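You operate a simulated robot arm through the tools that you are given. There is no shell and no other tool. Be economical: measure what you need, move in short steps, check, and stop when the job is done.

You run a simulated robot arm. Do the job below in one go: nothing can be reset, and whatever is moved stays where it is left.

TASK
Put the white pod in the white cup; shut and bolt the green box.

Only the result counts: the job must be done as asked and must still hold three seconds after the hand-in. Knocking over, shifting, dropping, spilling or breaking anything else fails it.

THE ROBOT
A 7-joint arm with a two-finger parallel gripper, fixed in place. Base frame: the origin is at the foot of the arm, x ahead of it, y to its left, z up; the work surface is at about z = 85. Readings come in cm, degrees, newtons and seconds.
With the tool pointing down near the work surface it reaches from about 10 to 64 cm from the base axis. Its first joint turns from -66.0 to 66.0 degrees. Payload 1.57 kg.
The tool frame sits at the grasp point between the pads (the TCP): z along the fingers, y along the line on which they close. The tips reach 3 cm beyond it. The gripper opens to 8 cm. The fingers are 1.7 cm wide and 1.2 cm thick; the gripper's body (4 by 8.2 cm) begins 8 cm behind the TCP.
Orientation is that of the tool frame in the base frame, as a unit quaternion [x, y, z, w]. With the fingers straight down and closing along the base's y, the tool's x points along the base's -x, its y along +y and its z along -z.

THE INTERFACE
- The arm moves only by the tool send_rows. Its arguments are lists of equal length, an entry for each row: "dp": the shift along the base's x, y, z in cm, a list of three; "rotation": the turn, a rotation vector about the base's x, y, z in degrees, a list of three; "hand": the finger opening in cm, from 0 to 8. In form: {"dp": [[x, y, z], ...], "rotation": [[ax, ay, az], ...], "hand": [hand, ...]}. A call has 1 to 20 rows; each row shifts and turns the commanded pose from where the row before left it. Each row takes 0.2 s and may step no farther than 5 cm and 8.6 degrees from the row before; otherwise, or with a gripper value out of range, the whole call is refused. Where a pose cannot be reached the arm comes as near as it can. A force on the tool above 40 N (or 10 N above the force at the start of the call, whichever is more), or a blocked arm, ends the call early, and 0.2 s more pass. Each finger travels about 7.2 cm/s and halts on what it meets, pressing with about 33 N; the grip force reading is that of the motor and also rises with nothing between the fingers. The clock runs only during rows and for 0.2 s after the last one: add rows that do not move to give the fingers time. The reply holds the time, the measured pose of the TCP, the force on the tool along the base axes, the opening and the grip force, in the units named above and with some noise, with the torque about the TCP (base axes, N m) and any sound that the robot's microphone picked up.
- Cameras (640 x 400 px; columns grow to the right, rows downward): "scene" is fixed at [7.3, 45.64, 141.95]; the picture's right is [-0.54, -0.84, 0.00], its down [-0.52, 0.33, -0.79] and it looks along [0.66, -0.43, -0.62] (base axes); focal length 310 px, centre (320, 200). "wrist" rides on the gripper at [7.2, -0.7, -12.2] in the tool frame; the picture's right is [0.09, 1.00, 0.00], its down [-0.84, 0.08, -0.54] and it looks along [-0.54, 0.05, 0.84] (tool axes); focal length 238 px, centre (320, 200).
- snapshot(camera): a new picture of that camera. The clock stands still meanwhile.
- pixel_to_xyz(camera, pixels): for up to 12 pixels [column, row] of the newest picture of that camera ("zoom" is the newest enlarged one), the place [x, y, z] in the base frame of the surface seen there, good to about 0.2 cm. The clock stands still meanwhile.
- close_up(camera, box): a new picture of the part [left, top, right, bottom] of that camera's present view, enlarged. The clock stands still meanwhile.
- hand_in(): hands the job in; it is judged then, once.

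Keep the steps short. Do not move on a guess: measure, check each grasp and each placing, and mend mistakes. In all there are 80 turns and 54 pictures (those below and enlarged ones count). Leave the gripper open and the arm clear of the work at the hand-in unless told otherwise, and finish with a single line.

The tools are called after "Emit:" by a JSON object that holds its "op" and its "data". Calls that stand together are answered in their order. send_rows: Moves the arm, as the interface text tells. Its arguments: {"type":"object","properties":{"dp":{"type":"array","items":{"type":"array","items":{"type":"number"}}},"rotation":{"type":"array","items":{"type":"array","items":{"type":"number"}}},"hand":{"type":"array","items":{"type":"number"}}},"required":["dp","rotation","hand"]} The other tools are called the same way: snapshot (camera) takes a picture; pixel_to_xyz (camera, pixels) gives the place of the surface under pixels of a picture; close_up (camera, box) takes an enlarged picture of a part of a camera's view; hand_in () hands the job in.

At the start:

```text
t: 0.0
tool_pos: [23.4, 21.62, 124.91]
tcp_rot: [0.0, 1.0, 0.0, 0.0]
ft_force: [0.2, 0.3, 0.0]
wrist_torque: [0.01, 0.01, 0.01]
gripper_width: 8.0
finger_force: 0.0
```

scene: 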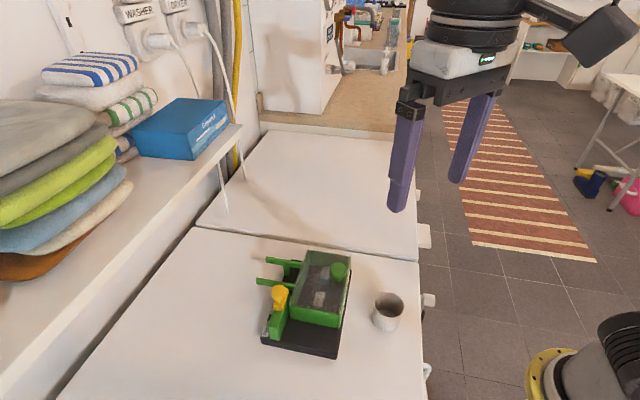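
wrist: 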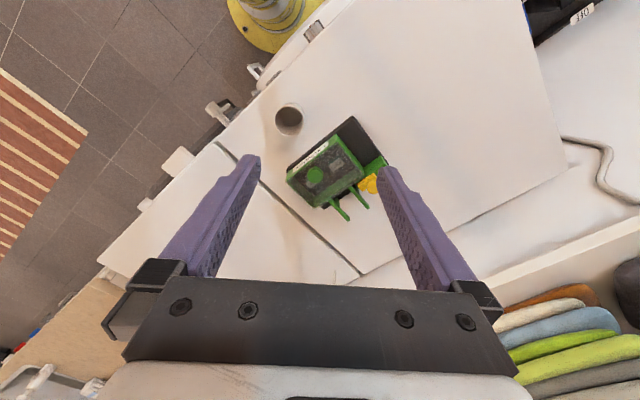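

I see a green box on a dark base with a yellow part, and a white cup. I'll take enlarged views to understand the mechanism and find the pod.

Emit:
{"op": "close_up", "data": {"camera": "scene", "box": [240, 230, 420, 370]}}

Emit:
{"op": "close_up", "data": {"camera": "wrist", "box": [250, 90, 410, 230]}}

```text
2.86 times, centred on (330, 300) of scene
```

zoom: 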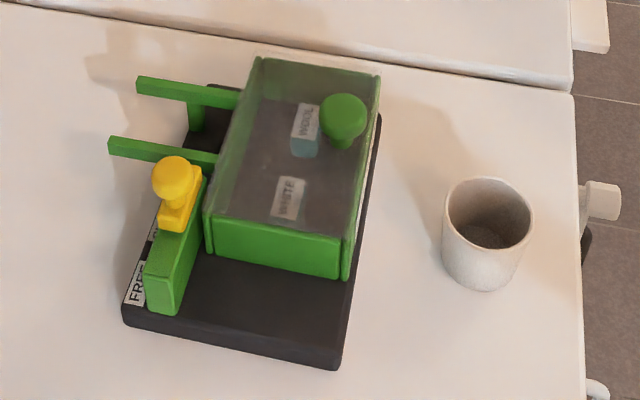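

```text
2.86 times, centred on (330, 160) of wrist
```

zoom: 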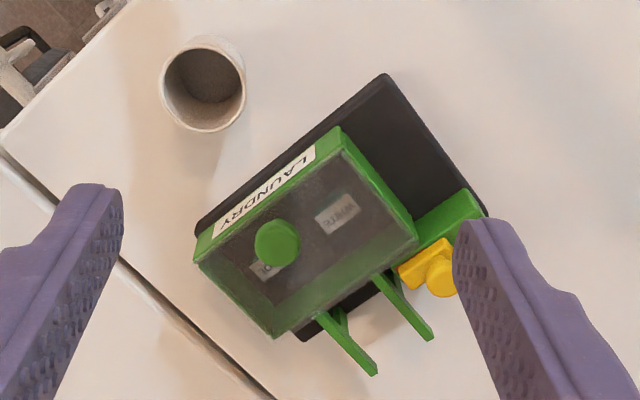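

I'll zoom in tighter on the box and measure from that picture.

Emit:
{"op": "close_up", "data": {"camera": "scene", "box": [250, 243, 362, 363]}}

Emit:
{"op": "pixel_to_xyz", "data": {"camera": "scene", "pixels": [[338, 268], [279, 291], [290, 314], [310, 299], [387, 318], [387, 296], [388, 310], [374, 306], [402, 306], [260, 282], [268, 260], [337, 358]]}}

```text
3.33 times, centred on (306, 303) of scene
```

zoom: 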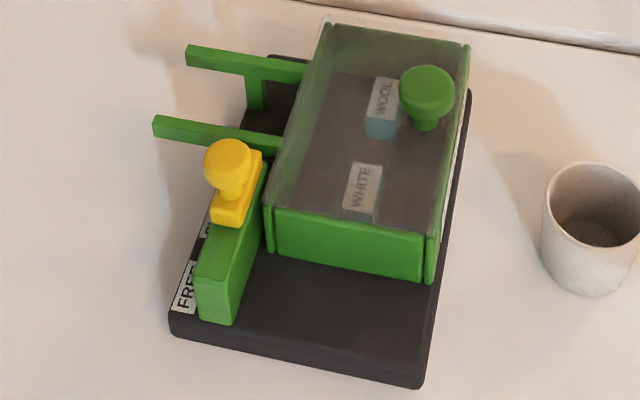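

```text
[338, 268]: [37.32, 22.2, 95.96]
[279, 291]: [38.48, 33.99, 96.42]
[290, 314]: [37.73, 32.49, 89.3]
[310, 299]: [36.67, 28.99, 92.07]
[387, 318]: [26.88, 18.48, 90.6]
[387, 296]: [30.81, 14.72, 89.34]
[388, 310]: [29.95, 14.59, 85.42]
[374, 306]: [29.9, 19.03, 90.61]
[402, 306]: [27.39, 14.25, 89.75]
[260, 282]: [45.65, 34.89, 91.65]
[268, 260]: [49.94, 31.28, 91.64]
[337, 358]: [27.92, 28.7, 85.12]
```

The yellow bolt looks to be away from the FREE label, so it's likely locked now. I'll measure the box corners, rails and bolt.

Emit:
{"op": "pixel_to_xyz", "data": {"camera": "zoom", "pixels": [[160, 122], [270, 146], [192, 50], [295, 75], [428, 82], [228, 155], [235, 212], [262, 160], [215, 300], [275, 215], [425, 240], [465, 45]]}}

Emit:
{"op": "pixel_to_xyz", "data": {"camera": "zoom", "pixels": [[325, 28], [362, 170], [365, 200], [384, 85], [383, 122], [185, 290], [212, 222], [350, 250], [175, 330], [418, 380], [245, 110], [255, 170]]}}

```text
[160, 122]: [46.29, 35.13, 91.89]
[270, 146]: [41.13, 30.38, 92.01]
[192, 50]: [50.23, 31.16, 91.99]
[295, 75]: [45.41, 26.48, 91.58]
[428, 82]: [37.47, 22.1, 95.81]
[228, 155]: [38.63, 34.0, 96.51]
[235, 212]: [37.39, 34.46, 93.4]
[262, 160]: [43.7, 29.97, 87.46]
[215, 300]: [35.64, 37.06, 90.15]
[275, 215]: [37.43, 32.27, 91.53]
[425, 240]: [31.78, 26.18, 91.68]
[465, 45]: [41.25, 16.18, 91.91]
```

```text
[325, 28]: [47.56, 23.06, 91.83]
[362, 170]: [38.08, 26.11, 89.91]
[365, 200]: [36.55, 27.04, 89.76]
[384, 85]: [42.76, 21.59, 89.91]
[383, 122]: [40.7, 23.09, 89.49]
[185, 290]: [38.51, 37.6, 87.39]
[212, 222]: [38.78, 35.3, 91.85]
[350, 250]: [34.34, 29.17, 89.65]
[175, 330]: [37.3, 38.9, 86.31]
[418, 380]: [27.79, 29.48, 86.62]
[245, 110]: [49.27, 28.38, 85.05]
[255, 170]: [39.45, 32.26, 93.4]
```

The lid slides out along the rails, in direction u≈(0.727,0.687). The bolt sticks out past the lid's edge and blocks it, and it slides along v≈(-0.687,0.727) towards FREE. I'll yaw the tool by -46.6° and hover over the bolt to look.

Emit:
{"op": "send_rows", "data": {"dp": [[2.5, 2.0, -2.5], [2.5, 2.0, -2.5], [2.5, 2.0, -2.5], [2.5, 2.0, -2.5], [2.5, 2.0, -2.5], [2.5, 2.0, -2.5], [0, 0, 0]], "rotation": [[0, 0, -7.77], [0, 0, -7.77], [0, 0, -7.77], [0, 0, -7.77], [0, 0, -7.77], [0, 0, -7.75], [0, 0, 0]], "hand": [8, 8, 8, 8, 8, 8, 8]}}

Emit:
{"op": "snapshot", "data": {"camera": "wrist"}}

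```text
t: 1.6
tool_pos: [38.31, 33.53, 109.91]
tcp_rot: [0.397, 0.918, 0.001, -0.001]
ft_force: [-0.6, 0.2, -0.2]
wrist_torque: [-0.02, -0.01, 0.01]
gripper_width: 8.0
finger_force: 0.1
```

```text
48 pictures are left
```

wrist: 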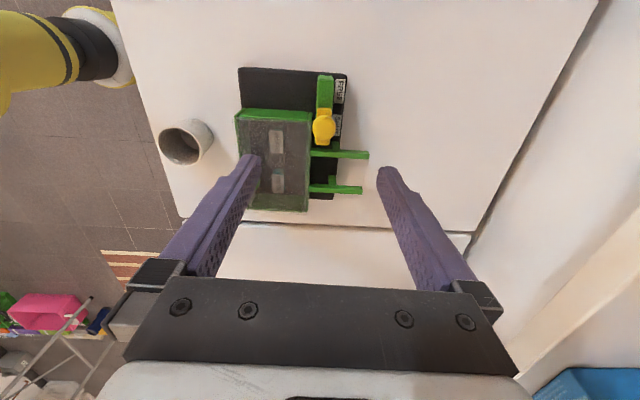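

Now I'll take a close-up of the bolt and its labels.

Emit:
{"op": "close_up", "data": {"camera": "wrist", "box": [225, 55, 385, 220]}}

```text
2.42 times, centred on (305, 138) of wrist
```

zoom: 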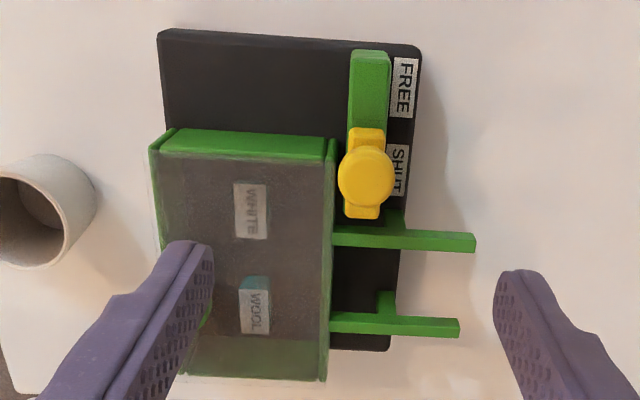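

The labels read FREE and SHUT, and the bolt is at SHUT. Next I'll measure the bolt, the label centres and the guide.

Emit:
{"op": "pixel_to_xyz", "data": {"camera": "zoom", "pixels": [[366, 178], [345, 178], [388, 178], [366, 152], [366, 203], [367, 134], [360, 213], [403, 85], [398, 170], [368, 90], [370, 55], [330, 140]]}}

Emit:
{"op": "pixel_to_xyz", "data": {"camera": "zoom", "pixels": [[251, 210], [255, 312], [180, 135], [318, 155], [420, 240], [400, 326], [35, 190], [160, 160], [320, 370], [70, 170], [200, 300], [340, 350]]}}

```text
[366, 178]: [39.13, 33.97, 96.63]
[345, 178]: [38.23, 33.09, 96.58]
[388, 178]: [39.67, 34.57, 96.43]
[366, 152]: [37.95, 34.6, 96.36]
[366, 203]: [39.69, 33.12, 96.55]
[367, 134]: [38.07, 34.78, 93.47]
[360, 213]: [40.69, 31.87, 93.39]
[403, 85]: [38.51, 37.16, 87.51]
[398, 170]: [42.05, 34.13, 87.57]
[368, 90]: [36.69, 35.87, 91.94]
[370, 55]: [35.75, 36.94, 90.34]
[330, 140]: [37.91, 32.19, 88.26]
```

```text
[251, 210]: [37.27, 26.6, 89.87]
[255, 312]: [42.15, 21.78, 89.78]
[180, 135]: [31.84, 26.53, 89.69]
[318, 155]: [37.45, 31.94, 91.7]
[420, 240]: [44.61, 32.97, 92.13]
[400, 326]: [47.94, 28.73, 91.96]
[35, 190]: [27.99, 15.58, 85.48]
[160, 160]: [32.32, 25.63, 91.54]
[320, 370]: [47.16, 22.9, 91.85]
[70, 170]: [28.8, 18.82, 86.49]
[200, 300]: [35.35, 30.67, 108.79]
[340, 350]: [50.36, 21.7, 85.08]
```

Bolt knob: centre ≈ (39.0, 33.9), top 96.6, slider top 93.4. I'll descend with the fingers straddling it along u until the TCP is at z≈96.1, which puts the tips at 93.1, above the lid.

Emit:
{"op": "send_rows", "data": {"dp": [[0.69, 0.37, -4], [0, 0, -4], [0, 0, -4], [0, 0, -1.7], [0, 0, 0]], "rotation": [[0, 0, 0], [0, 0, 0], [0, 0, 0], [0, 0, 0], [0, 0, 0]], "hand": [8, 8, 8, 8, 8]}}

Emit:
{"op": "send_rows", "data": {"dp": [[0, 0, 0], [0, 0, 0], [0, 0, 0], [0, 0, 0]], "rotation": [[0, 0, 0], [0, 0, 0], [0, 0, 0], [0, 0, 0]], "hand": [5, 3, 1.8, 1.8]}}

Emit:
{"op": "snapshot", "data": {"camera": "wrist"}}

```text
t: 2.8
tool_pos: [39.23, 33.66, 96.24]
tcp_rot: [0.395, 0.919, 0.0, 0.0]
ft_force: [0.4, -0.1, 0.1]
wrist_torque: [0.02, -0.03, -0.04]
gripper_width: 7.97
finger_force: 0.0
```

```text
t: 3.8
tool_pos: [39.13, 33.79, 96.28]
tcp_rot: [0.395, 0.919, -0.002, 0.0]
ft_force: [-9.6, -9.8, 4.0]
wrist_torque: [-0.07, 0.11, 0.04]
gripper_width: 3.03
finger_force: 6.3
```

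```text
46 pictures are left
```

wrist: 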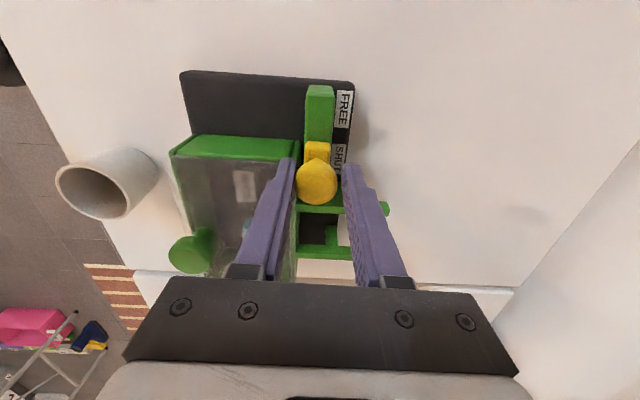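

The -u finger touches the knob and there's a gap on the other side (3.03 wide, force along -u). I'll shift about 0.35 cm along -u and then close.

Emit:
{"op": "send_rows", "data": {"dp": [[-0.25, -0.24, 0], [0, 0, 0], [0, 0, 0], [0, 0, 0]], "rotation": [[0, 0, 0], [0, 0, 0], [0, 0, 0], [0, 0, 0]], "hand": [3.2, 2.6, 2.0, 2.0]}}

```text
t: 4.8
tool_pos: [38.92, 33.69, 96.43]
tcp_rot: [0.396, 0.918, 0.0, 0.0]
ft_force: [-3.4, -3.3, 1.6]
wrist_torque: [-0.01, 0.06, 0.0]
gripper_width: 2.47
finger_force: 32.9
```

Both fingers now grip at 2.47 cm. I'll slide along +v in short steps.

Emit:
{"op": "send_rows", "data": {"dp": [[-0.34, 0.36, 0], [-0.34, 0.36, 0], [-0.34, 0.36, 0], [-0.34, 0.36, 0], [0, 0, 0]], "rotation": [[0, 0, 0], [0, 0, 0], [0, 0, 0], [0, 0, 0], [0, 0, 0]], "hand": [2, 2, 2, 2, 2]}}

Emit:
{"op": "snapshot", "data": {"camera": "wrist"}}

```text
t: 6.0
tool_pos: [37.45, 35.17, 96.34]
tcp_rot: [0.396, 0.918, 0.0, 0.0]
ft_force: [-6.5, -5.0, 8.9]
wrist_torque: [-0.13, 0.01, -0.03]
gripper_width: 2.46
finger_force: 32.8
```

```text
45 pictures are left
```

wrist: 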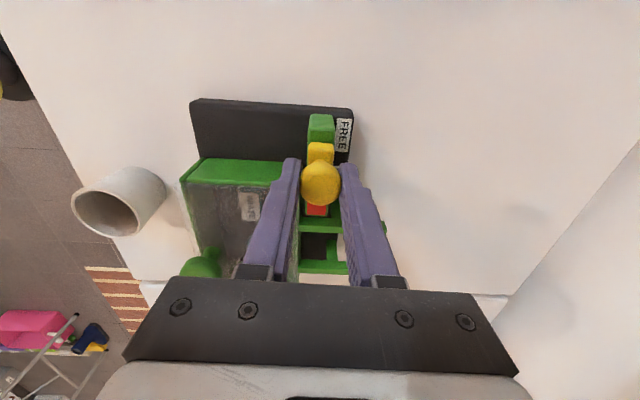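

The bolt slides, and a red mark now shows behind it. I'll carry on towards FREE.

Emit:
{"op": "send_rows", "data": {"dp": [[-0.34, 0.36, 0], [-0.34, 0.36, 0], [-0.2, 0.22, 0], [0, 0, 0]], "rotation": [[0, 0, 0], [0, 0, 0], [0, 0, 0], [0, 0, 0]], "hand": [2, 2, 2, 2]}}

Emit:
{"op": "snapshot", "data": {"camera": "wrist"}}

```text
t: 7.0
tool_pos: [36.64, 35.82, 96.21]
tcp_rot: [0.396, 0.918, -0.001, 0.001]
ft_force: [9.9, -21.5, 7.1]
wrist_torque: [-0.14, 0.01, -0.01]
gripper_width: 2.48
finger_force: 33.6
```

```text
44 pictures are left
```

wrist: 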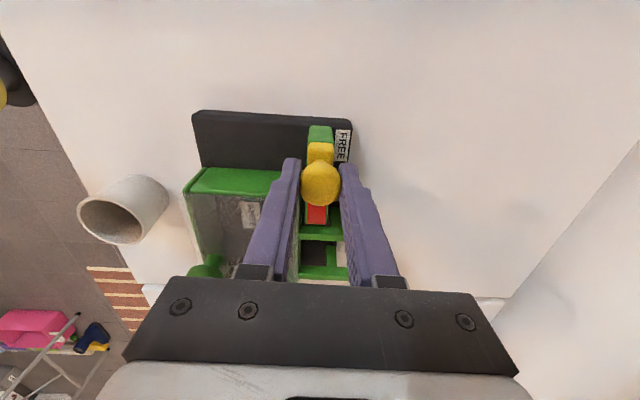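

It's at the end stop: 23 N of resistance after 3.1 cm of travel. I'll ease back, open, and rise above it.

Emit:
{"op": "send_rows", "data": {"dp": [[0.2, -0.21, 0], [0, 0, 0], [0, 0, 0], [0, 0, 0], [0, 0, 4], [0, 0, 4], [0, 0, 4], [0, 0, 0]], "rotation": [[0, 0, 0], [0, 0, 0], [0, 0, 0], [0, 0, 0], [0, 0, 0], [0, 0, 0], [0, 0, 0], [0, 0, 0]], "hand": [2, 4, 5, 5, 5, 5, 5, 5]}}

Emit:
{"op": "close_up", "data": {"camera": "scene", "box": [250, 243, 362, 363]}}

Emit:
{"op": "pixel_to_xyz", "data": {"camera": "zoom", "pixels": [[402, 92], [428, 68], [428, 82], [452, 92], [428, 100], [425, 122]]}}

```text
t: 8.8
tool_pos: [36.73, 35.83, 108.3]
tcp_rot: [0.395, 0.919, 0.0, 0.0]
ft_force: [0.7, -1.3, 0.6]
wrist_torque: [0.0, 0.02, 0.02]
gripper_width: 4.99
finger_force: 0.1
```

```text
3.33 times, centred on (306, 303) of scene
```

zoom: 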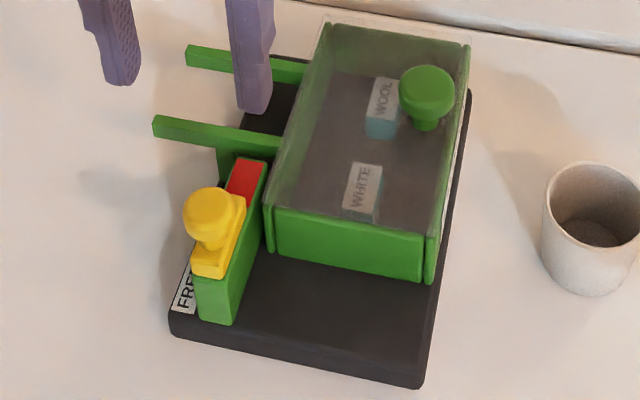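

```text
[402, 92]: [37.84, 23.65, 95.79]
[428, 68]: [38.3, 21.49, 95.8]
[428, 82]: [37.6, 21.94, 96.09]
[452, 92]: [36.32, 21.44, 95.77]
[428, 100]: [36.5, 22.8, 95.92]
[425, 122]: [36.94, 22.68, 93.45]
```

The bolt is free. The lid knob is at about (37.35, 22.3), top 96. I'll move above it, descend to TCP z≈95.7, and check alignment before closing.

Emit:
{"op": "send_rows", "data": {"dp": [[0.15, -4.5, 0], [0.15, -4.5, 0], [0.3, -4.5, 0], [0, 0, -4], [0, 0, -4], [0, 0, -2.5], [0, 0, 0]], "rotation": [[0, 0, 0], [0, 0, 0], [0, 0, 0], [0, 0, 0], [0, 0, 0], [0, 0, 0], [0, 0, 0]], "hand": [6, 6, 6, 6, 6, 6, 6]}}

Emit:
{"op": "snapshot", "data": {"camera": "wrist"}}

```text
t: 10.4
tool_pos: [37.35, 22.35, 97.78]
tcp_rot: [0.396, 0.918, 0.001, -0.001]
ft_force: [-0.2, -0.6, -0.3]
wrist_torque: [0.02, 0.01, -0.03]
gripper_width: 6.01
finger_force: 0.0
```

```text
42 pictures are left
```

wrist: 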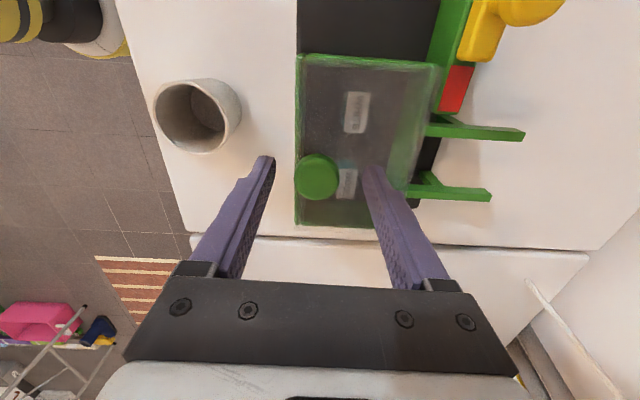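

The knob sits centred between the fingers (column 317). I'll descend 2.1 cm and close.

Emit:
{"op": "send_rows", "data": {"dp": [[0, 0, -2.1], [0, 0, 0], [0, 0, 0], [0, 0, 0], [0, 0, 0], [0, 0, 0]], "rotation": [[0, 0, 0], [0, 0, 0], [0, 0, 0], [0, 0, 0], [0, 0, 0], [0, 0, 0]], "hand": [6, 4.5, 3.3, 2.7, 2.2, 2.0]}}

```text
t: 11.8
tool_pos: [37.18, 22.31, 95.81]
tcp_rot: [0.396, 0.918, 0.0, 0.001]
ft_force: [0.1, -0.7, -0.3]
wrist_torque: [0.01, -0.01, -0.01]
gripper_width: 3.08
finger_force: 32.8
```

Good centred grip at 3.08 cm. I'll slide the lid 2 cm along +u and check.

Emit:
{"op": "send_rows", "data": {"dp": [[0.36, 0.34, 0], [0.36, 0.34, 0], [0.36, 0.34, 0], [0.36, 0.34, 0], [0, 0, 0]], "rotation": [[0, 0, 0], [0, 0, 0], [0, 0, 0], [0, 0, 0], [0, 0, 0]], "hand": [2, 2, 2, 2, 2]}}

Emit:
{"op": "close_up", "data": {"camera": "scene", "box": [240, 230, 420, 370]}}

```text
t: 13.0
tool_pos: [38.74, 23.78, 95.74]
tcp_rot: [0.395, 0.919, 0.001, -0.001]
ft_force: [-8.6, 9.3, 6.7]
wrist_torque: [0.07, 0.19, 0.04]
gripper_width: 3.08
finger_force: 32.6
```

```text
2.86 times, centred on (330, 300) of scene
```

zoom: 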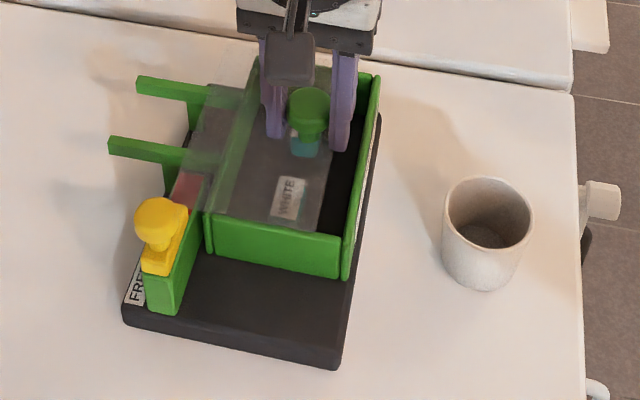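

It slides cleanly. There's a slight side load along +v, so I'll bias the path that way and continue about 4.3 cm.

Emit:
{"op": "send_rows", "data": {"dp": [[0.3, 0.42, 0], [0.34, 0.36, 0], [0.34, 0.36, 0], [0.34, 0.36, 0], [0.34, 0.36, 0], [0.34, 0.36, 0], [0.34, 0.36, 0], [0.34, 0.36, 0], [0.34, 0.36, 0], [0, 0, 0]], "rotation": [[0, 0, 0], [0, 0, 0], [0, 0, 0], [0, 0, 0], [0, 0, 0], [0, 0, 0], [0, 0, 0], [0, 0, 0], [0, 0, 0], [0, 0, 0]], "hand": [2, 2, 2, 2, 2, 2, 2, 2, 2, 2]}}

Emit:
{"op": "close_up", "data": {"camera": "scene", "box": [240, 230, 420, 370]}}

```text
t: 15.2
tool_pos: [41.74, 26.88, 95.74]
tcp_rot: [0.396, 0.918, 0.001, 0.001]
ft_force: [2.2, -1.1, 14.8]
wrist_torque: [-0.19, -0.18, -0.06]
gripper_width: 3.07
finger_force: 33.1
```

```text
2.86 times, centred on (330, 300) of scene
```

zoom: 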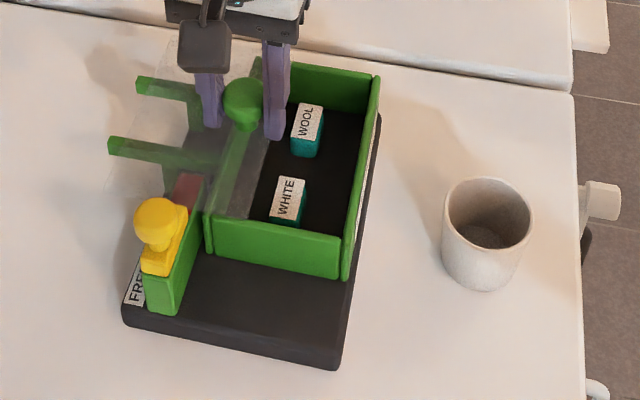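

The lid is 6.4 cm out. I'll push a little farther, gently, with a slight lift to relieve the vertical load.

Emit:
{"op": "send_rows", "data": {"dp": [[0.35, 0.35, 0.1], [0.35, 0.35, 0.05], [0.3, 0.3, 0], [0, 0, 0]], "rotation": [[0, 0, 0], [0, 0, 0], [0, 0, 0], [0, 0, 0]], "hand": [2, 2, 2, 2]}}

Emit:
{"op": "close_up", "data": {"camera": "scene", "box": [240, 230, 420, 370]}}

```text
t: 16.2
tool_pos: [42.89, 27.86, 95.72]
tcp_rot: [0.395, 0.919, -0.002, -0.001]
ft_force: [5.3, -6.9, 0.8]
wrist_torque: [-0.43, -0.29, 0.01]
gripper_width: 3.1
finger_force: 33.0
```

```text
2.86 times, centred on (330, 300) of scene
```

zoom: 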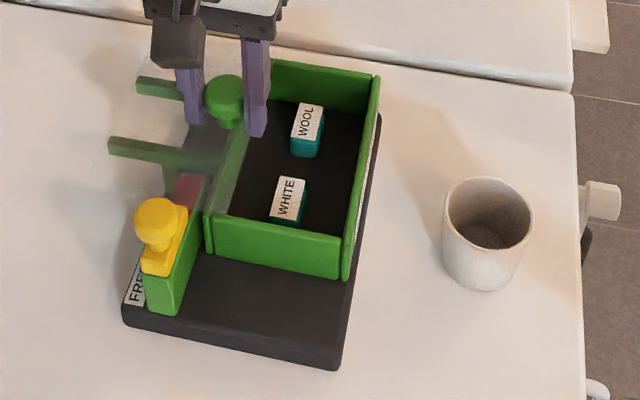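

The opening is clear, with the lid resting on the rails about 8 cm out. I'll release slowly, rise, and look.

Emit:
{"op": "send_rows", "data": {"dp": [[0, 0, 0], [0, 0, 0], [0, 0, 0], [0, 0, 3], [0, 0, 4], [0, 0, 4], [-2.3, -0.5, 0], [-2.3, -0.5, 0], [0, 0, 0]], "rotation": [[0, 0, 0], [0, 0, 0], [0, 0, 0], [0, 0, 0], [0, 0, 0], [0, 0, 0], [0, 0, 0], [0, 0, 0], [0, 0, 0]], "hand": [3.5, 4.5, 5, 5, 5, 5, 5, 5, 5]}}

Emit:
{"op": "close_up", "data": {"camera": "scene", "box": [240, 230, 420, 370]}}

Emit:
{"op": "snapshot", "data": {"camera": "wrist"}}

```text
t: 18.2
tool_pos: [38.08, 26.89, 106.88]
tcp_rot: [0.395, 0.919, 0.0, 0.001]
ft_force: [0.4, -0.3, 0.1]
wrist_torque: [0.0, -0.02, -0.03]
gripper_width: 5.02
finger_force: 0.1
```

```text
2.86 times, centred on (330, 300) of scene
```

zoom: 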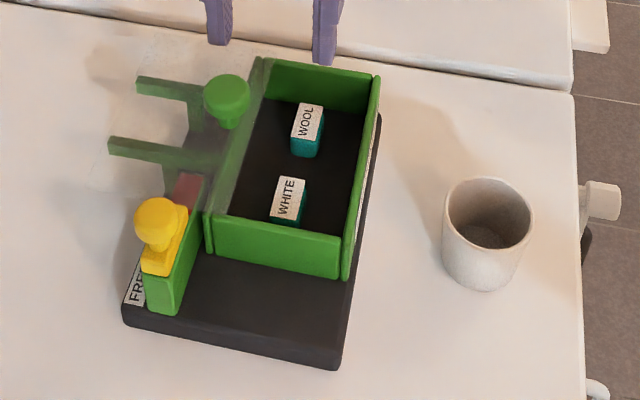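

```text
37 pictures are left
```

wrist: 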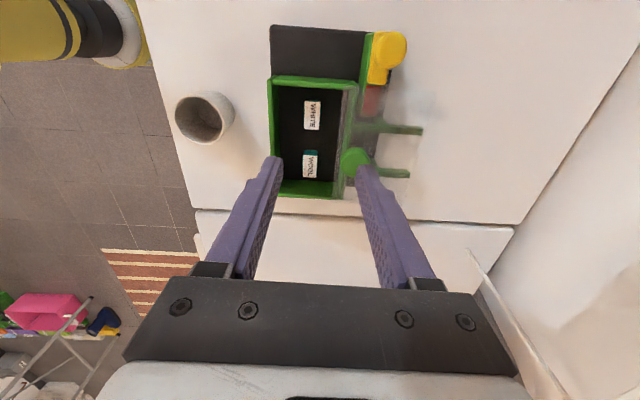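

The lid is stable. I'll measure the WHITE pod, the walls and the cup.

Emit:
{"op": "close_up", "data": {"camera": "wrist", "box": [250, 60, 380, 210]}}

Emit:
{"op": "pixel_to_xyz", "data": {"camera": "wrist", "pixels": [[312, 115], [305, 104], [320, 104], [304, 127], [320, 127], [290, 115], [271, 120], [347, 115], [310, 80], [335, 115]]}}

Emit:
{"op": "pixel_to_xyz", "data": {"camera": "wrist", "pixels": [[176, 120], [234, 110], [205, 92], [205, 138], [180, 100], [228, 100], [190, 94], [195, 118], [312, 158], [354, 158]]}}

```text
2.67 times, centred on (315, 135) of wrist
```

zoom: 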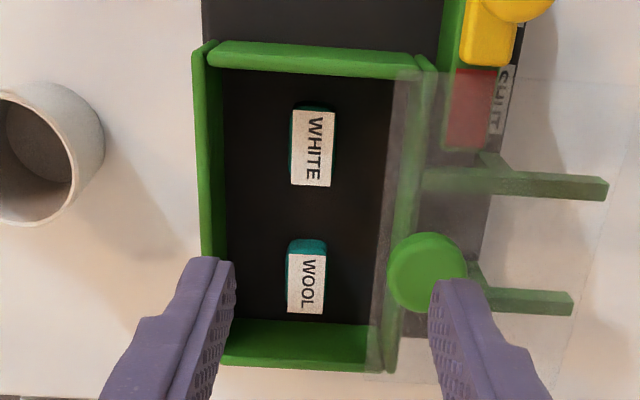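

```text
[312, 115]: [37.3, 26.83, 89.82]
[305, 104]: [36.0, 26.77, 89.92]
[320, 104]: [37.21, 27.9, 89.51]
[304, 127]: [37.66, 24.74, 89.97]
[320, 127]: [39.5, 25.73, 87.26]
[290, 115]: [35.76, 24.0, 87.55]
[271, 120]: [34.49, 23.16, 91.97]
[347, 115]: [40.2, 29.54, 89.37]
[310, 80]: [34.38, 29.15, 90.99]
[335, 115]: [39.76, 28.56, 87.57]
```

```text
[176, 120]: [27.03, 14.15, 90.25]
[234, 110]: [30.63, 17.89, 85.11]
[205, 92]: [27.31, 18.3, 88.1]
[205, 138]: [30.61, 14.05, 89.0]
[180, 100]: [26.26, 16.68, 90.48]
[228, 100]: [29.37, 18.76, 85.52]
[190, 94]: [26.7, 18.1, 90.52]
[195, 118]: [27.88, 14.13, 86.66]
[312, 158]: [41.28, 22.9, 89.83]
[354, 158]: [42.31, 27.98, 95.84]
```

WHITE pod: centre ≈ (37.3, 26.5), top 89.85, floor 87.5, about 1.6 cm wide along u. I'll measure the cup rim more carefully.

Emit:
{"op": "close_up", "data": {"camera": "scene", "box": [362, 282, 414, 338]}}

Emit:
{"op": "pixel_to_xyz", "data": {"camera": "wrist", "pixels": [[177, 112], [189, 95], [219, 93], [233, 108], [226, 135], [201, 144], [183, 135], [186, 120], [205, 100], [222, 115], [205, 125]]}}

```text
7.14 times, centred on (388, 310) of scene
```

zoom: 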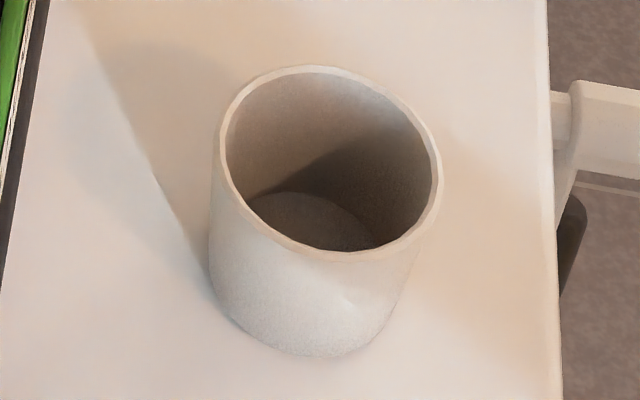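

```text
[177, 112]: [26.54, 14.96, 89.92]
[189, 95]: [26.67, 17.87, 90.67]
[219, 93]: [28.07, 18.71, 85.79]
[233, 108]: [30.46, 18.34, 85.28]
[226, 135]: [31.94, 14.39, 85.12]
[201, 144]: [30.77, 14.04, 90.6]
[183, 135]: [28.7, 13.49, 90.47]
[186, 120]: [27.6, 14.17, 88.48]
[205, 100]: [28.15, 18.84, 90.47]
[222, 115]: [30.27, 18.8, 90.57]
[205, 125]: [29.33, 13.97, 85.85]
```

Emit:
{"op": "pixel_to_xyz", "data": {"camera": "zoom", "pixels": [[221, 165], [438, 170], [312, 69], [340, 256], [245, 100], [415, 112], [252, 225], [412, 232], [280, 210], [340, 235], [360, 150], [310, 130]]}}

```text
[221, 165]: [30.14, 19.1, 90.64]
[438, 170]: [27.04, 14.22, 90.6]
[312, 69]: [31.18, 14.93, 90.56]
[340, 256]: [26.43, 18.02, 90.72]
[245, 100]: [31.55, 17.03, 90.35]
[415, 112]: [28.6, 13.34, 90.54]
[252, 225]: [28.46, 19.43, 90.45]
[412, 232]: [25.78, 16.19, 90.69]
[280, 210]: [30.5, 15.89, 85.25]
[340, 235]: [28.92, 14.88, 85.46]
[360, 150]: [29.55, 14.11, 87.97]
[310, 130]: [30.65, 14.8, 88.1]
```

The cup centre is at (28.65, 16.55), rim 90.6, inner radius about 2.65. I'll now go above the pod with a 3.0 cm opening and check alignment.

Emit:
{"op": "send_rows", "data": {"dp": [[-0.75, -0.4, -4], [0, 0, -4], [0, 0, -2], [0, 0, 0]], "rotation": [[0, 0, 0], [0, 0, 0], [0, 0, 0], [0, 0, 0]], "hand": [4, 3, 3, 3]}}

Emit:
{"op": "close_up", "data": {"camera": "wrist", "box": [230, 100, 410, 230]}}

```text
t: 19.2
tool_pos: [37.39, 26.59, 96.9]
tcp_rot: [0.396, 0.918, 0.0, 0.0]
ft_force: [0.4, 0.0, -0.6]
wrist_torque: [-0.03, -0.03, 0.0]
gripper_width: 2.99
finger_force: 0.0
```

```text
3.08 times, centred on (320, 165) of wrist
```

zoom: 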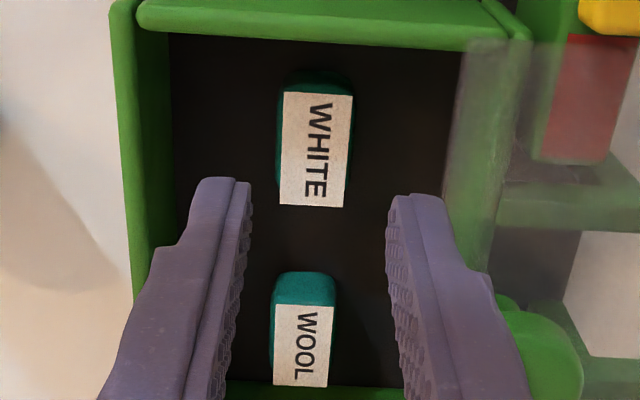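

I'll re-measure the pod from this nearer view.

Emit:
{"op": "pixel_to_xyz", "data": {"camera": "zoom", "pixels": [[316, 148], [285, 95], [350, 98], [282, 203], [343, 205], [152, 150], [180, 150], [445, 150], [465, 150], [430, 150], [300, 85], [316, 235]]}}

```text
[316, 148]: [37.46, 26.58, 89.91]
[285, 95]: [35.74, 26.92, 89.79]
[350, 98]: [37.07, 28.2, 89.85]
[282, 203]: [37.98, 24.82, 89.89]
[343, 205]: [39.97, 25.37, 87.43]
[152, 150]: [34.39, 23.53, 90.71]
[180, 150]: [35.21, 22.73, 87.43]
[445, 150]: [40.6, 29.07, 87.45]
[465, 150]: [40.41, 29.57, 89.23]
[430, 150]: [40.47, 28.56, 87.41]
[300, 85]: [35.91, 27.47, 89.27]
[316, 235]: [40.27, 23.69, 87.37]
```

Pod centre is (37.5, 26.5), aligned with the TCP to about 0.1 cm, and the wall clearances are fine. I'll descend to TCP z≈91.2 and close gently.

Emit:
{"op": "send_rows", "data": {"dp": [[0.08, -0.08, -2.5], [0, 0, -2], [0, 0, -1.2], [0, 0, 0], [0, 0, 0], [0, 0, 0], [0, 0, 0]], "rotation": [[0, 0, 0], [0, 0, 0], [0, 0, 0], [0, 0, 0], [0, 0, 0], [0, 0, 0], [0, 0, 0]], "hand": [3, 3, 3, 2.4, 2.0, 1.7, 1.6]}}

```text
t: 20.8
tool_pos: [37.75, 26.85, 91.81]
tcp_rot: [0.395, 0.918, 0.007, 0.005]
ft_force: [-2.6, 4.7, 36.8]
wrist_torque: [0.84, -0.39, 0.07]
gripper_width: 2.06
finger_force: 33.0
```

There's an unexpected 37 N upward force, centred on the +u finger. I'll look before doing anything else.

Emit:
{"op": "close_up", "data": {"camera": "wrist", "box": [230, 80, 410, 230]}}

Emit:
{"op": "close_up", "data": {"camera": "scene", "box": [260, 230, 370, 330]}}

```text
2.67 times, centred on (320, 155) of wrist
```

zoom: 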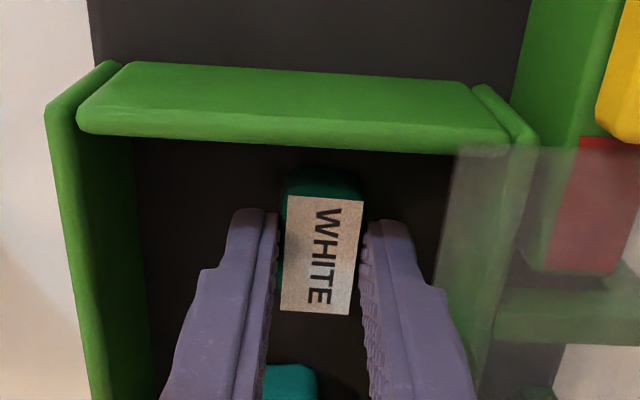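

```text
4.00 times, centred on (315, 280) of scene
```

zoom: 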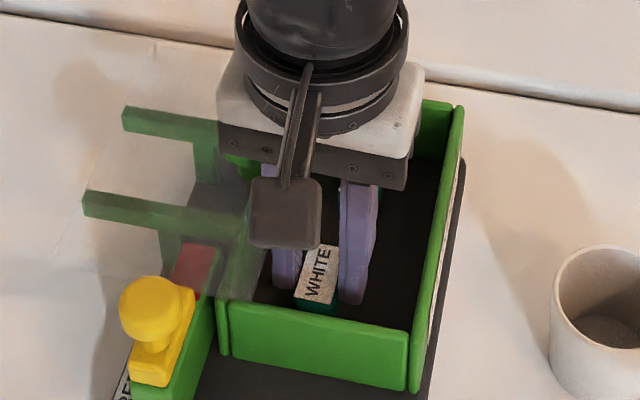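

The pod is between the fingers. I'll relieve the load by lifting 0.5 cm while gripping, then read the forces.

Emit:
{"op": "send_rows", "data": {"dp": [[0, 0, 0.25], [0, 0, 0.25], [0, 0, 0]], "rotation": [[0, 0, 0], [0, 0, 0], [0, 0, 0]], "hand": [1.6, 1.6, 1.6]}}

Emit:
{"op": "close_up", "data": {"camera": "wrist", "box": [230, 80, 410, 230]}}

```text
t: 21.6
tool_pos: [37.55, 26.63, 91.92]
tcp_rot: [0.396, 0.918, 0.003, 0.002]
ft_force: [-0.9, 2.3, 23.2]
wrist_torque: [0.45, -0.22, 0.03]
gripper_width: 2.08
finger_force: 33.3
```

```text
2.67 times, centred on (320, 155) of wrist
```

zoom: 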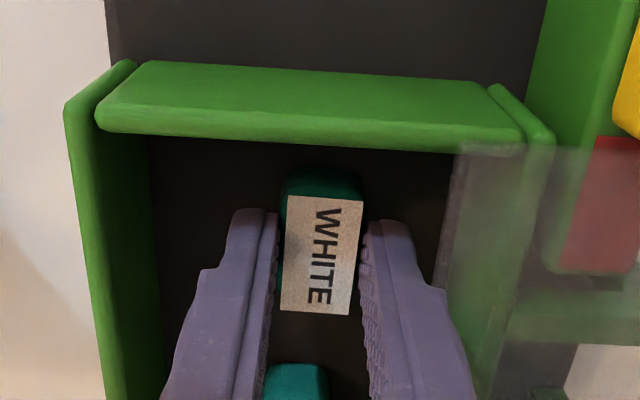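

The pod moves with the hand and the load has dropped to 23 N. I'll keep lifting gently.

Emit:
{"op": "send_rows", "data": {"dp": [[0, 0, 0.25], [0, 0, 0.25], [0, 0, 0.2], [0, 0, 0]], "rotation": [[0, 0, 0], [0, 0, 0], [0, 0, 0], [0, 0, 0]], "hand": [1.6, 1.6, 1.6, 1.6]}}

Emit:
{"op": "close_up", "data": {"camera": "scene", "box": [260, 230, 370, 330]}}

```text
t: 22.6
tool_pos: [37.44, 26.45, 92.32]
tcp_rot: [0.396, 0.918, -0.001, 0.0]
ft_force: [-0.1, -0.7, -1.3]
wrist_torque: [-0.02, 0.0, -0.01]
gripper_width: 2.08
finger_force: 33.2
```

```text
4.00 times, centred on (315, 280) of scene
```

zoom: 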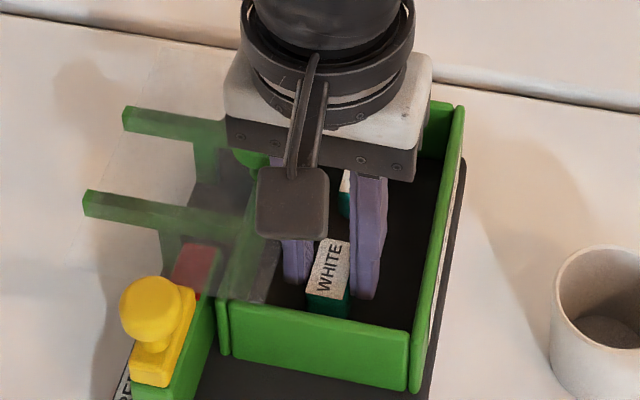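

The load is gone and the pod is held at 2.08 cm. I'll lift straight up 8 cm and check.

Emit:
{"op": "send_rows", "data": {"dp": [[0, 0, 1], [0, 0, 2], [0, 0, 2.5], [0, 0, 2.5], [0, 0, 0]], "rotation": [[0, 0, 0], [0, 0, 0], [0, 0, 0], [0, 0, 0], [0, 0, 0]], "hand": [1.6, 1.6, 1.6, 1.6, 1.6]}}

Emit:
{"op": "close_up", "data": {"camera": "scene", "box": [250, 200, 420, 340]}}

Emit:
{"op": "snapshot", "data": {"camera": "wrist"}}

```text
t: 23.8
tool_pos: [37.53, 26.57, 100.32]
tcp_rot: [0.395, 0.918, 0.0, -0.001]
ft_force: [-0.2, -0.1, -0.6]
wrist_torque: [0.0, 0.04, 0.01]
gripper_width: 2.07
finger_force: 32.7
```

```text
2.86 times, centred on (335, 270) of scene
```

zoom: 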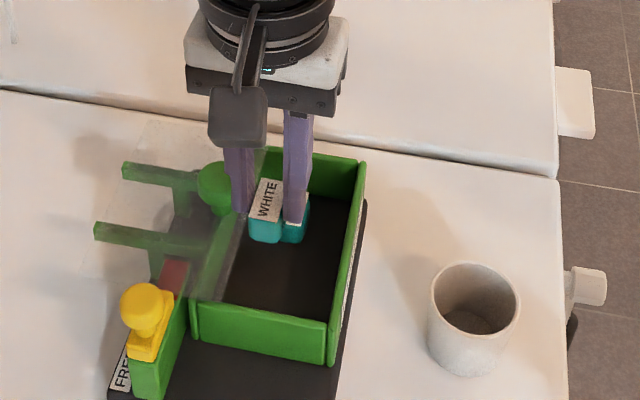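

```text
28 pictures are left
```

wrist: 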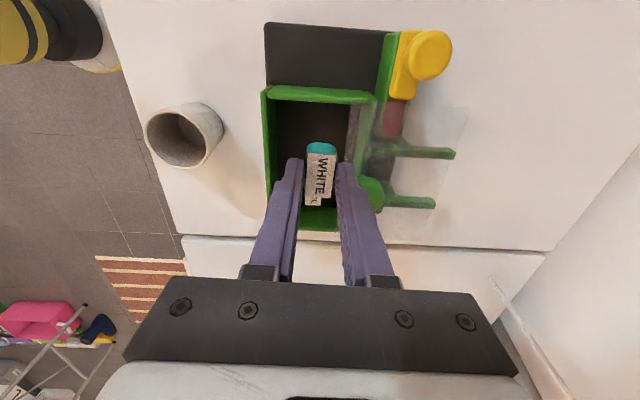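

The pod is held. I'll measure where it sits in the hand before moving to the cup.

Emit:
{"op": "pixel_to_xyz", "data": {"camera": "wrist", "pixels": [[308, 155], [334, 158], [307, 203], [320, 205], [320, 147], [321, 175]]}}

```text
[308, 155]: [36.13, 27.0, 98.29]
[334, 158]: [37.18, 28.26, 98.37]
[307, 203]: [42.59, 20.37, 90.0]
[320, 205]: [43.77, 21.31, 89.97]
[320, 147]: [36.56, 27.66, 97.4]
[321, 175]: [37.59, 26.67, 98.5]
```

The pod is centred on the TCP, with its bottom 4.25 cm below. I'll move above the cup centre (28.65, 16.55).

Emit:
{"op": "send_rows", "data": {"dp": [[-1.8, -2.0, 0], [-1.8, -2.0, 0], [-1.8, -2.0, 0], [-1.8, -2.0, 0], [-1.75, -2.0, 0], [0, 0, -3], [0, 0, 0]], "rotation": [[0, 0, 0], [0, 0, 0], [0, 0, 0], [0, 0, 0], [0, 0, 0], [0, 0, 0], [0, 0, 0]], "hand": [1.6, 1.6, 1.6, 1.6, 1.6, 1.6, 1.6]}}

Emit:
{"op": "close_up", "data": {"camera": "wrist", "box": [230, 80, 410, 230]}}

Emit:
{"op": "close_up", "data": {"camera": "scene", "box": [330, 240, 450, 350]}}

```text
t: 25.4
tool_pos: [28.47, 16.63, 97.27]
tcp_rot: [0.396, 0.918, 0.0, 0.0]
ft_force: [-0.6, 0.4, -0.7]
wrist_torque: [0.03, 0.0, 0.04]
gripper_width: 2.08
finger_force: 33.7
```

```text
2.67 times, centred on (320, 155) of wrist
```

zoom: 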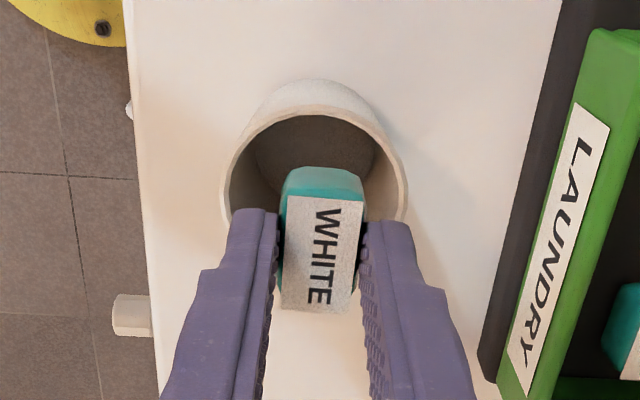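

```text
3.64 times, centred on (390, 295) of scene
```

zoom: 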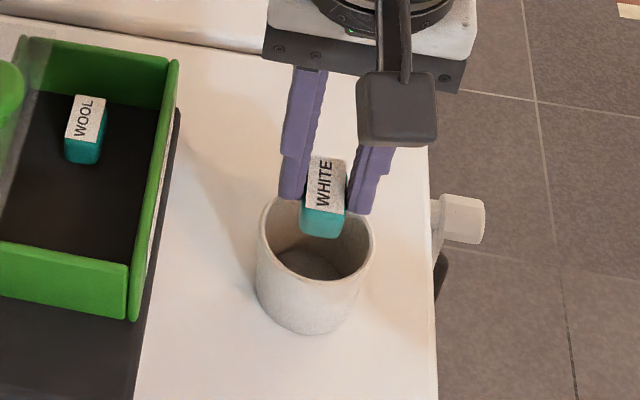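

The pod is centred over the cup. I'll descend until the tips are 2 cm inside (TCP 91.5), watching the forces.

Emit:
{"op": "send_rows", "data": {"dp": [[0.15, -0.08, -1.5], [0, 0, -1.5], [0, 0, -1.4], [0, 0, -1.3], [0, 0, 0]], "rotation": [[0, 0, 0], [0, 0, 0], [0, 0, 0], [0, 0, 0], [0, 0, 0]], "hand": [1.6, 1.6, 1.6, 1.6, 1.6]}}

Emit:
{"op": "close_up", "data": {"camera": "scene", "box": [350, 260, 430, 340]}}

```text
t: 26.6
tool_pos: [28.66, 16.44, 91.57]
tcp_rot: [0.396, 0.918, -0.001, 0.0]
ft_force: [-0.5, 0.4, -0.2]
wrist_torque: [-0.01, -0.03, 0.0]
gripper_width: 2.06
finger_force: 33.2
```

```text
5.00 times, centred on (390, 300) of scene
```

zoom: 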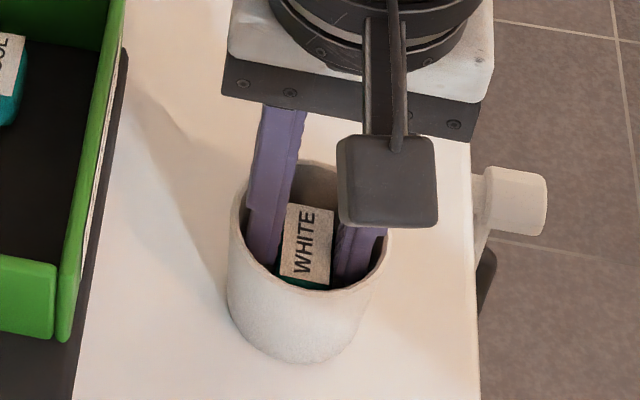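

No contact. I'll open only to 2.4 cm so the fingers stay off the cup walls, let the pod settle, and rise.

Emit:
{"op": "send_rows", "data": {"dp": [[0, 0, 0], [0, 0, 0], [0, 0, 0], [0, 0, 1.5], [0, 0, 2], [0, 0, 3], [0, 0, 3], [0, 0, 0]], "rotation": [[0, 0, 0], [0, 0, 0], [0, 0, 0], [0, 0, 0], [0, 0, 0], [0, 0, 0], [0, 0, 0], [0, 0, 0]], "hand": [2.3, 2.4, 2.4, 2.4, 2.4, 2.4, 4, 5]}}

Emit:
{"op": "snapshot", "data": {"camera": "scene"}}

Emit:
{"op": "snapshot", "data": {"camera": "wrist"}}

```text
t: 28.4
tool_pos: [28.78, 16.38, 101.22]
tcp_rot: [0.395, 0.919, 0.0, -0.001]
ft_force: [-0.2, 0.1, 0.1]
wrist_torque: [0.0, 0.02, -0.03]
gripper_width: 2.43
finger_force: 0.1
```

```text
24 pictures are left
```

scene: 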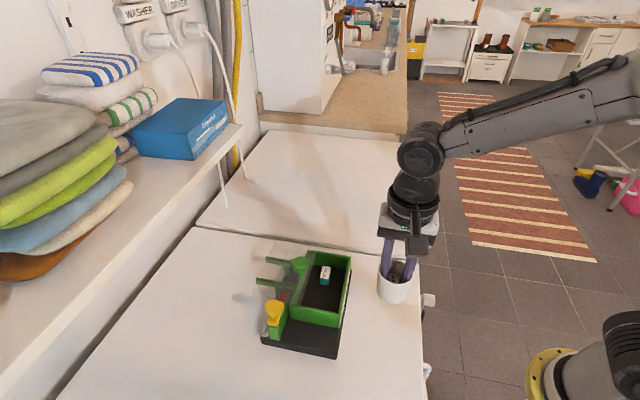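

```text
23 pictures are left
```

wrist: 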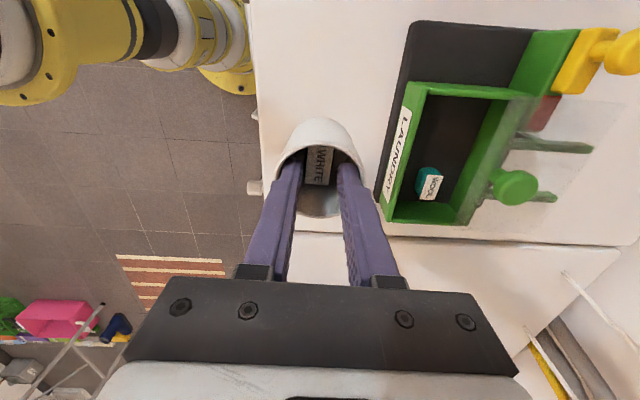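

Trouble: the opening is stuck at 2.43 cm and the cup has come up with the fingers, which are wedged against its inner walls. I'll keep that hold and measure how high the cup hangs.

Emit:
{"op": "close_up", "data": {"camera": "scene", "box": [350, 230, 440, 320]}}

Emit:
{"op": "pixel_to_xyz", "data": {"camera": "zoom", "pixels": [[300, 400], [320, 370], [320, 340], [230, 280], [400, 300], [300, 280], [320, 390], [250, 300], [390, 350]]}}

```text
4.44 times, centred on (395, 275) of scene
```

zoom: 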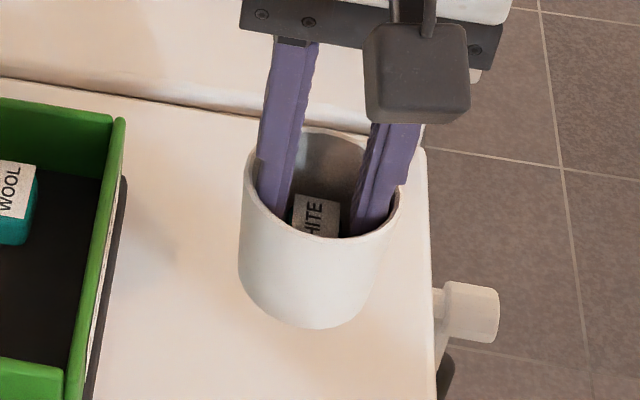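

```text
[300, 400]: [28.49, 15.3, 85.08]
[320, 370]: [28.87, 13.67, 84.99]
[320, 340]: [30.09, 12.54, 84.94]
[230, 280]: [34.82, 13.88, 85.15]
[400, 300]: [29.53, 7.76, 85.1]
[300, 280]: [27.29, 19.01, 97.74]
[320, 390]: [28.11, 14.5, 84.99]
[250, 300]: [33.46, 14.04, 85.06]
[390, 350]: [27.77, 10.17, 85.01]
```

The cup is in the air. I'll measure its rim and base.

Emit:
{"op": "pixel_to_xyz", "data": {"camera": "zoom", "pixels": [[246, 178], [249, 190], [398, 205], [320, 238], [280, 225], [360, 232], [315, 324], [290, 318], [345, 318], [320, 215], [335, 140], [310, 135]]}}

```text
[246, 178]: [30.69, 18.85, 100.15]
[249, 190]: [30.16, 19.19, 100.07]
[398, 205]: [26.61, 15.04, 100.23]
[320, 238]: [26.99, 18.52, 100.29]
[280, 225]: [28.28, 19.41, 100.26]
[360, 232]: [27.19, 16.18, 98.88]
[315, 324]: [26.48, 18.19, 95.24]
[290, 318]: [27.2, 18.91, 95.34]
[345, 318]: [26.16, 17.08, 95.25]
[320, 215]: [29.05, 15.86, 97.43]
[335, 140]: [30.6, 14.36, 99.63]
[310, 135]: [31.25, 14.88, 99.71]
```

The cup hangs level about 9.55 cm up, with the pod resting on its floor and fingertips above the pod. I'll lower it straight back with the hold kept, slowing near the table.

Emit:
{"op": "send_rows", "data": {"dp": [[0, 0, -2], [0, 0, -2], [0, 0, -2], [0, 0, -1.5], [0, 0, -1], [0, 0, -0.5], [0, 0, -0.2], [0, 0, 0]], "rotation": [[0, 0, 0], [0, 0, 0], [0, 0, 0], [0, 0, 0], [0, 0, 0], [0, 0, 0], [0, 0, 0], [0, 0, 0]], "hand": [5, 5, 5, 5, 5, 5, 5, 5]}}

Emit:
{"op": "close_up", "data": {"camera": "scene", "box": [350, 260, 430, 340]}}

Emit:
{"op": "pixel_to_xyz", "data": {"camera": "zoom", "pixels": [[233, 215], [300, 289], [265, 270], [300, 355], [375, 280], [305, 165]]}}

```text
t: 30.2
tool_pos: [28.73, 16.5, 91.99]
tcp_rot: [0.395, 0.918, -0.001, -0.001]
ft_force: [0.6, -0.2, 0.1]
wrist_torque: [0.0, -0.02, -0.03]
gripper_width: 2.48
finger_force: 0.0
```

```text
5.00 times, centred on (390, 300) of scene
```

zoom: 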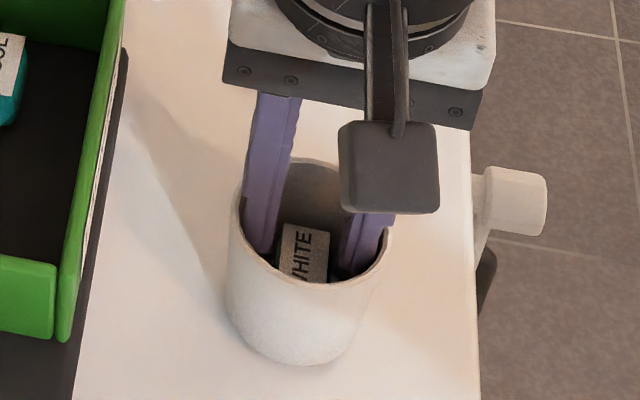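

```text
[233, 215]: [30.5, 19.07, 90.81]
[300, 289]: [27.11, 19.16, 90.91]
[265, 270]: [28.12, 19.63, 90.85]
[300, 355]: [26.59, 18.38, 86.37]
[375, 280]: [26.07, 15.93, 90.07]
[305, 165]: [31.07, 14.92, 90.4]
```

About 0.3 cm remains. I'll lower in fine steps until the table takes the load.

Emit:
{"op": "send_rows", "data": {"dp": [[0, 0, -0.15], [0, 0, -0.1], [0, 0, 0]], "rotation": [[0, 0, 0], [0, 0, 0], [0, 0, 0]], "hand": [5, 5, 5]}}

```text
t: 31.0
tool_pos: [28.81, 16.45, 91.69]
tcp_rot: [0.396, 0.918, -0.001, 0.0]
ft_force: [-0.5, 0.7, 2.8]
wrist_torque: [0.02, -0.05, -0.02]
gripper_width: 2.48
finger_force: 0.1
```

First contact (2.8 N). I'll go 0.07 cm more, then close the fingers to 1.6 to free the walls.

Emit:
{"op": "send_rows", "data": {"dp": [[0, 0, -0.07], [0, 0, 0]], "rotation": [[0, 0, 0], [0, 0, 0]], "hand": [5, 5]}}

Emit:
{"op": "send_rows", "data": {"dp": [[0, 0, 0], [0, 0, 0], [0, 0, 0], [0, 0, 0.5], [0, 0, 0]], "rotation": [[0, 0, 0], [0, 0, 0], [0, 0, 0], [0, 0, 0], [0, 0, 0]], "hand": [2.2, 1.8, 1.5, 1.5, 1.5]}}

Emit:
{"op": "close_up", "data": {"camera": "scene", "box": [350, 260, 430, 340]}}

```text
t: 31.6
tool_pos: [28.77, 16.48, 91.65]
tcp_rot: [0.395, 0.919, 0.001, -0.001]
ft_force: [-0.2, 0.0, 7.4]
wrist_torque: [0.03, -0.03, 0.0]
gripper_width: 2.51
finger_force: 0.1
```

```text
t: 32.8
tool_pos: [28.84, 16.45, 92.13]
tcp_rot: [0.395, 0.919, 0.001, 0.0]
ft_force: [-0.5, -0.5, -0.5]
wrist_torque: [0.01, -0.01, -0.01]
gripper_width: 1.49
finger_force: 0.0
```

```text
5.00 times, centred on (390, 300) of scene
```

zoom: 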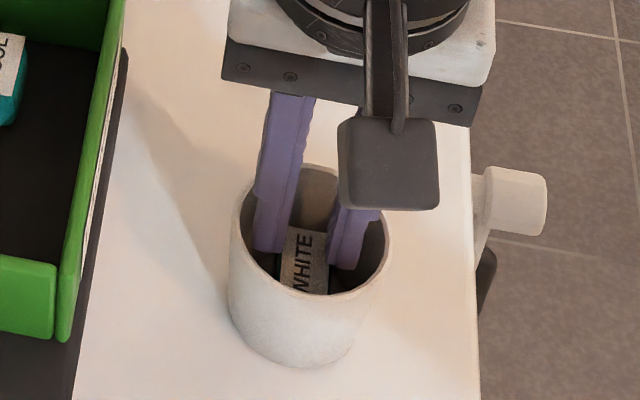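

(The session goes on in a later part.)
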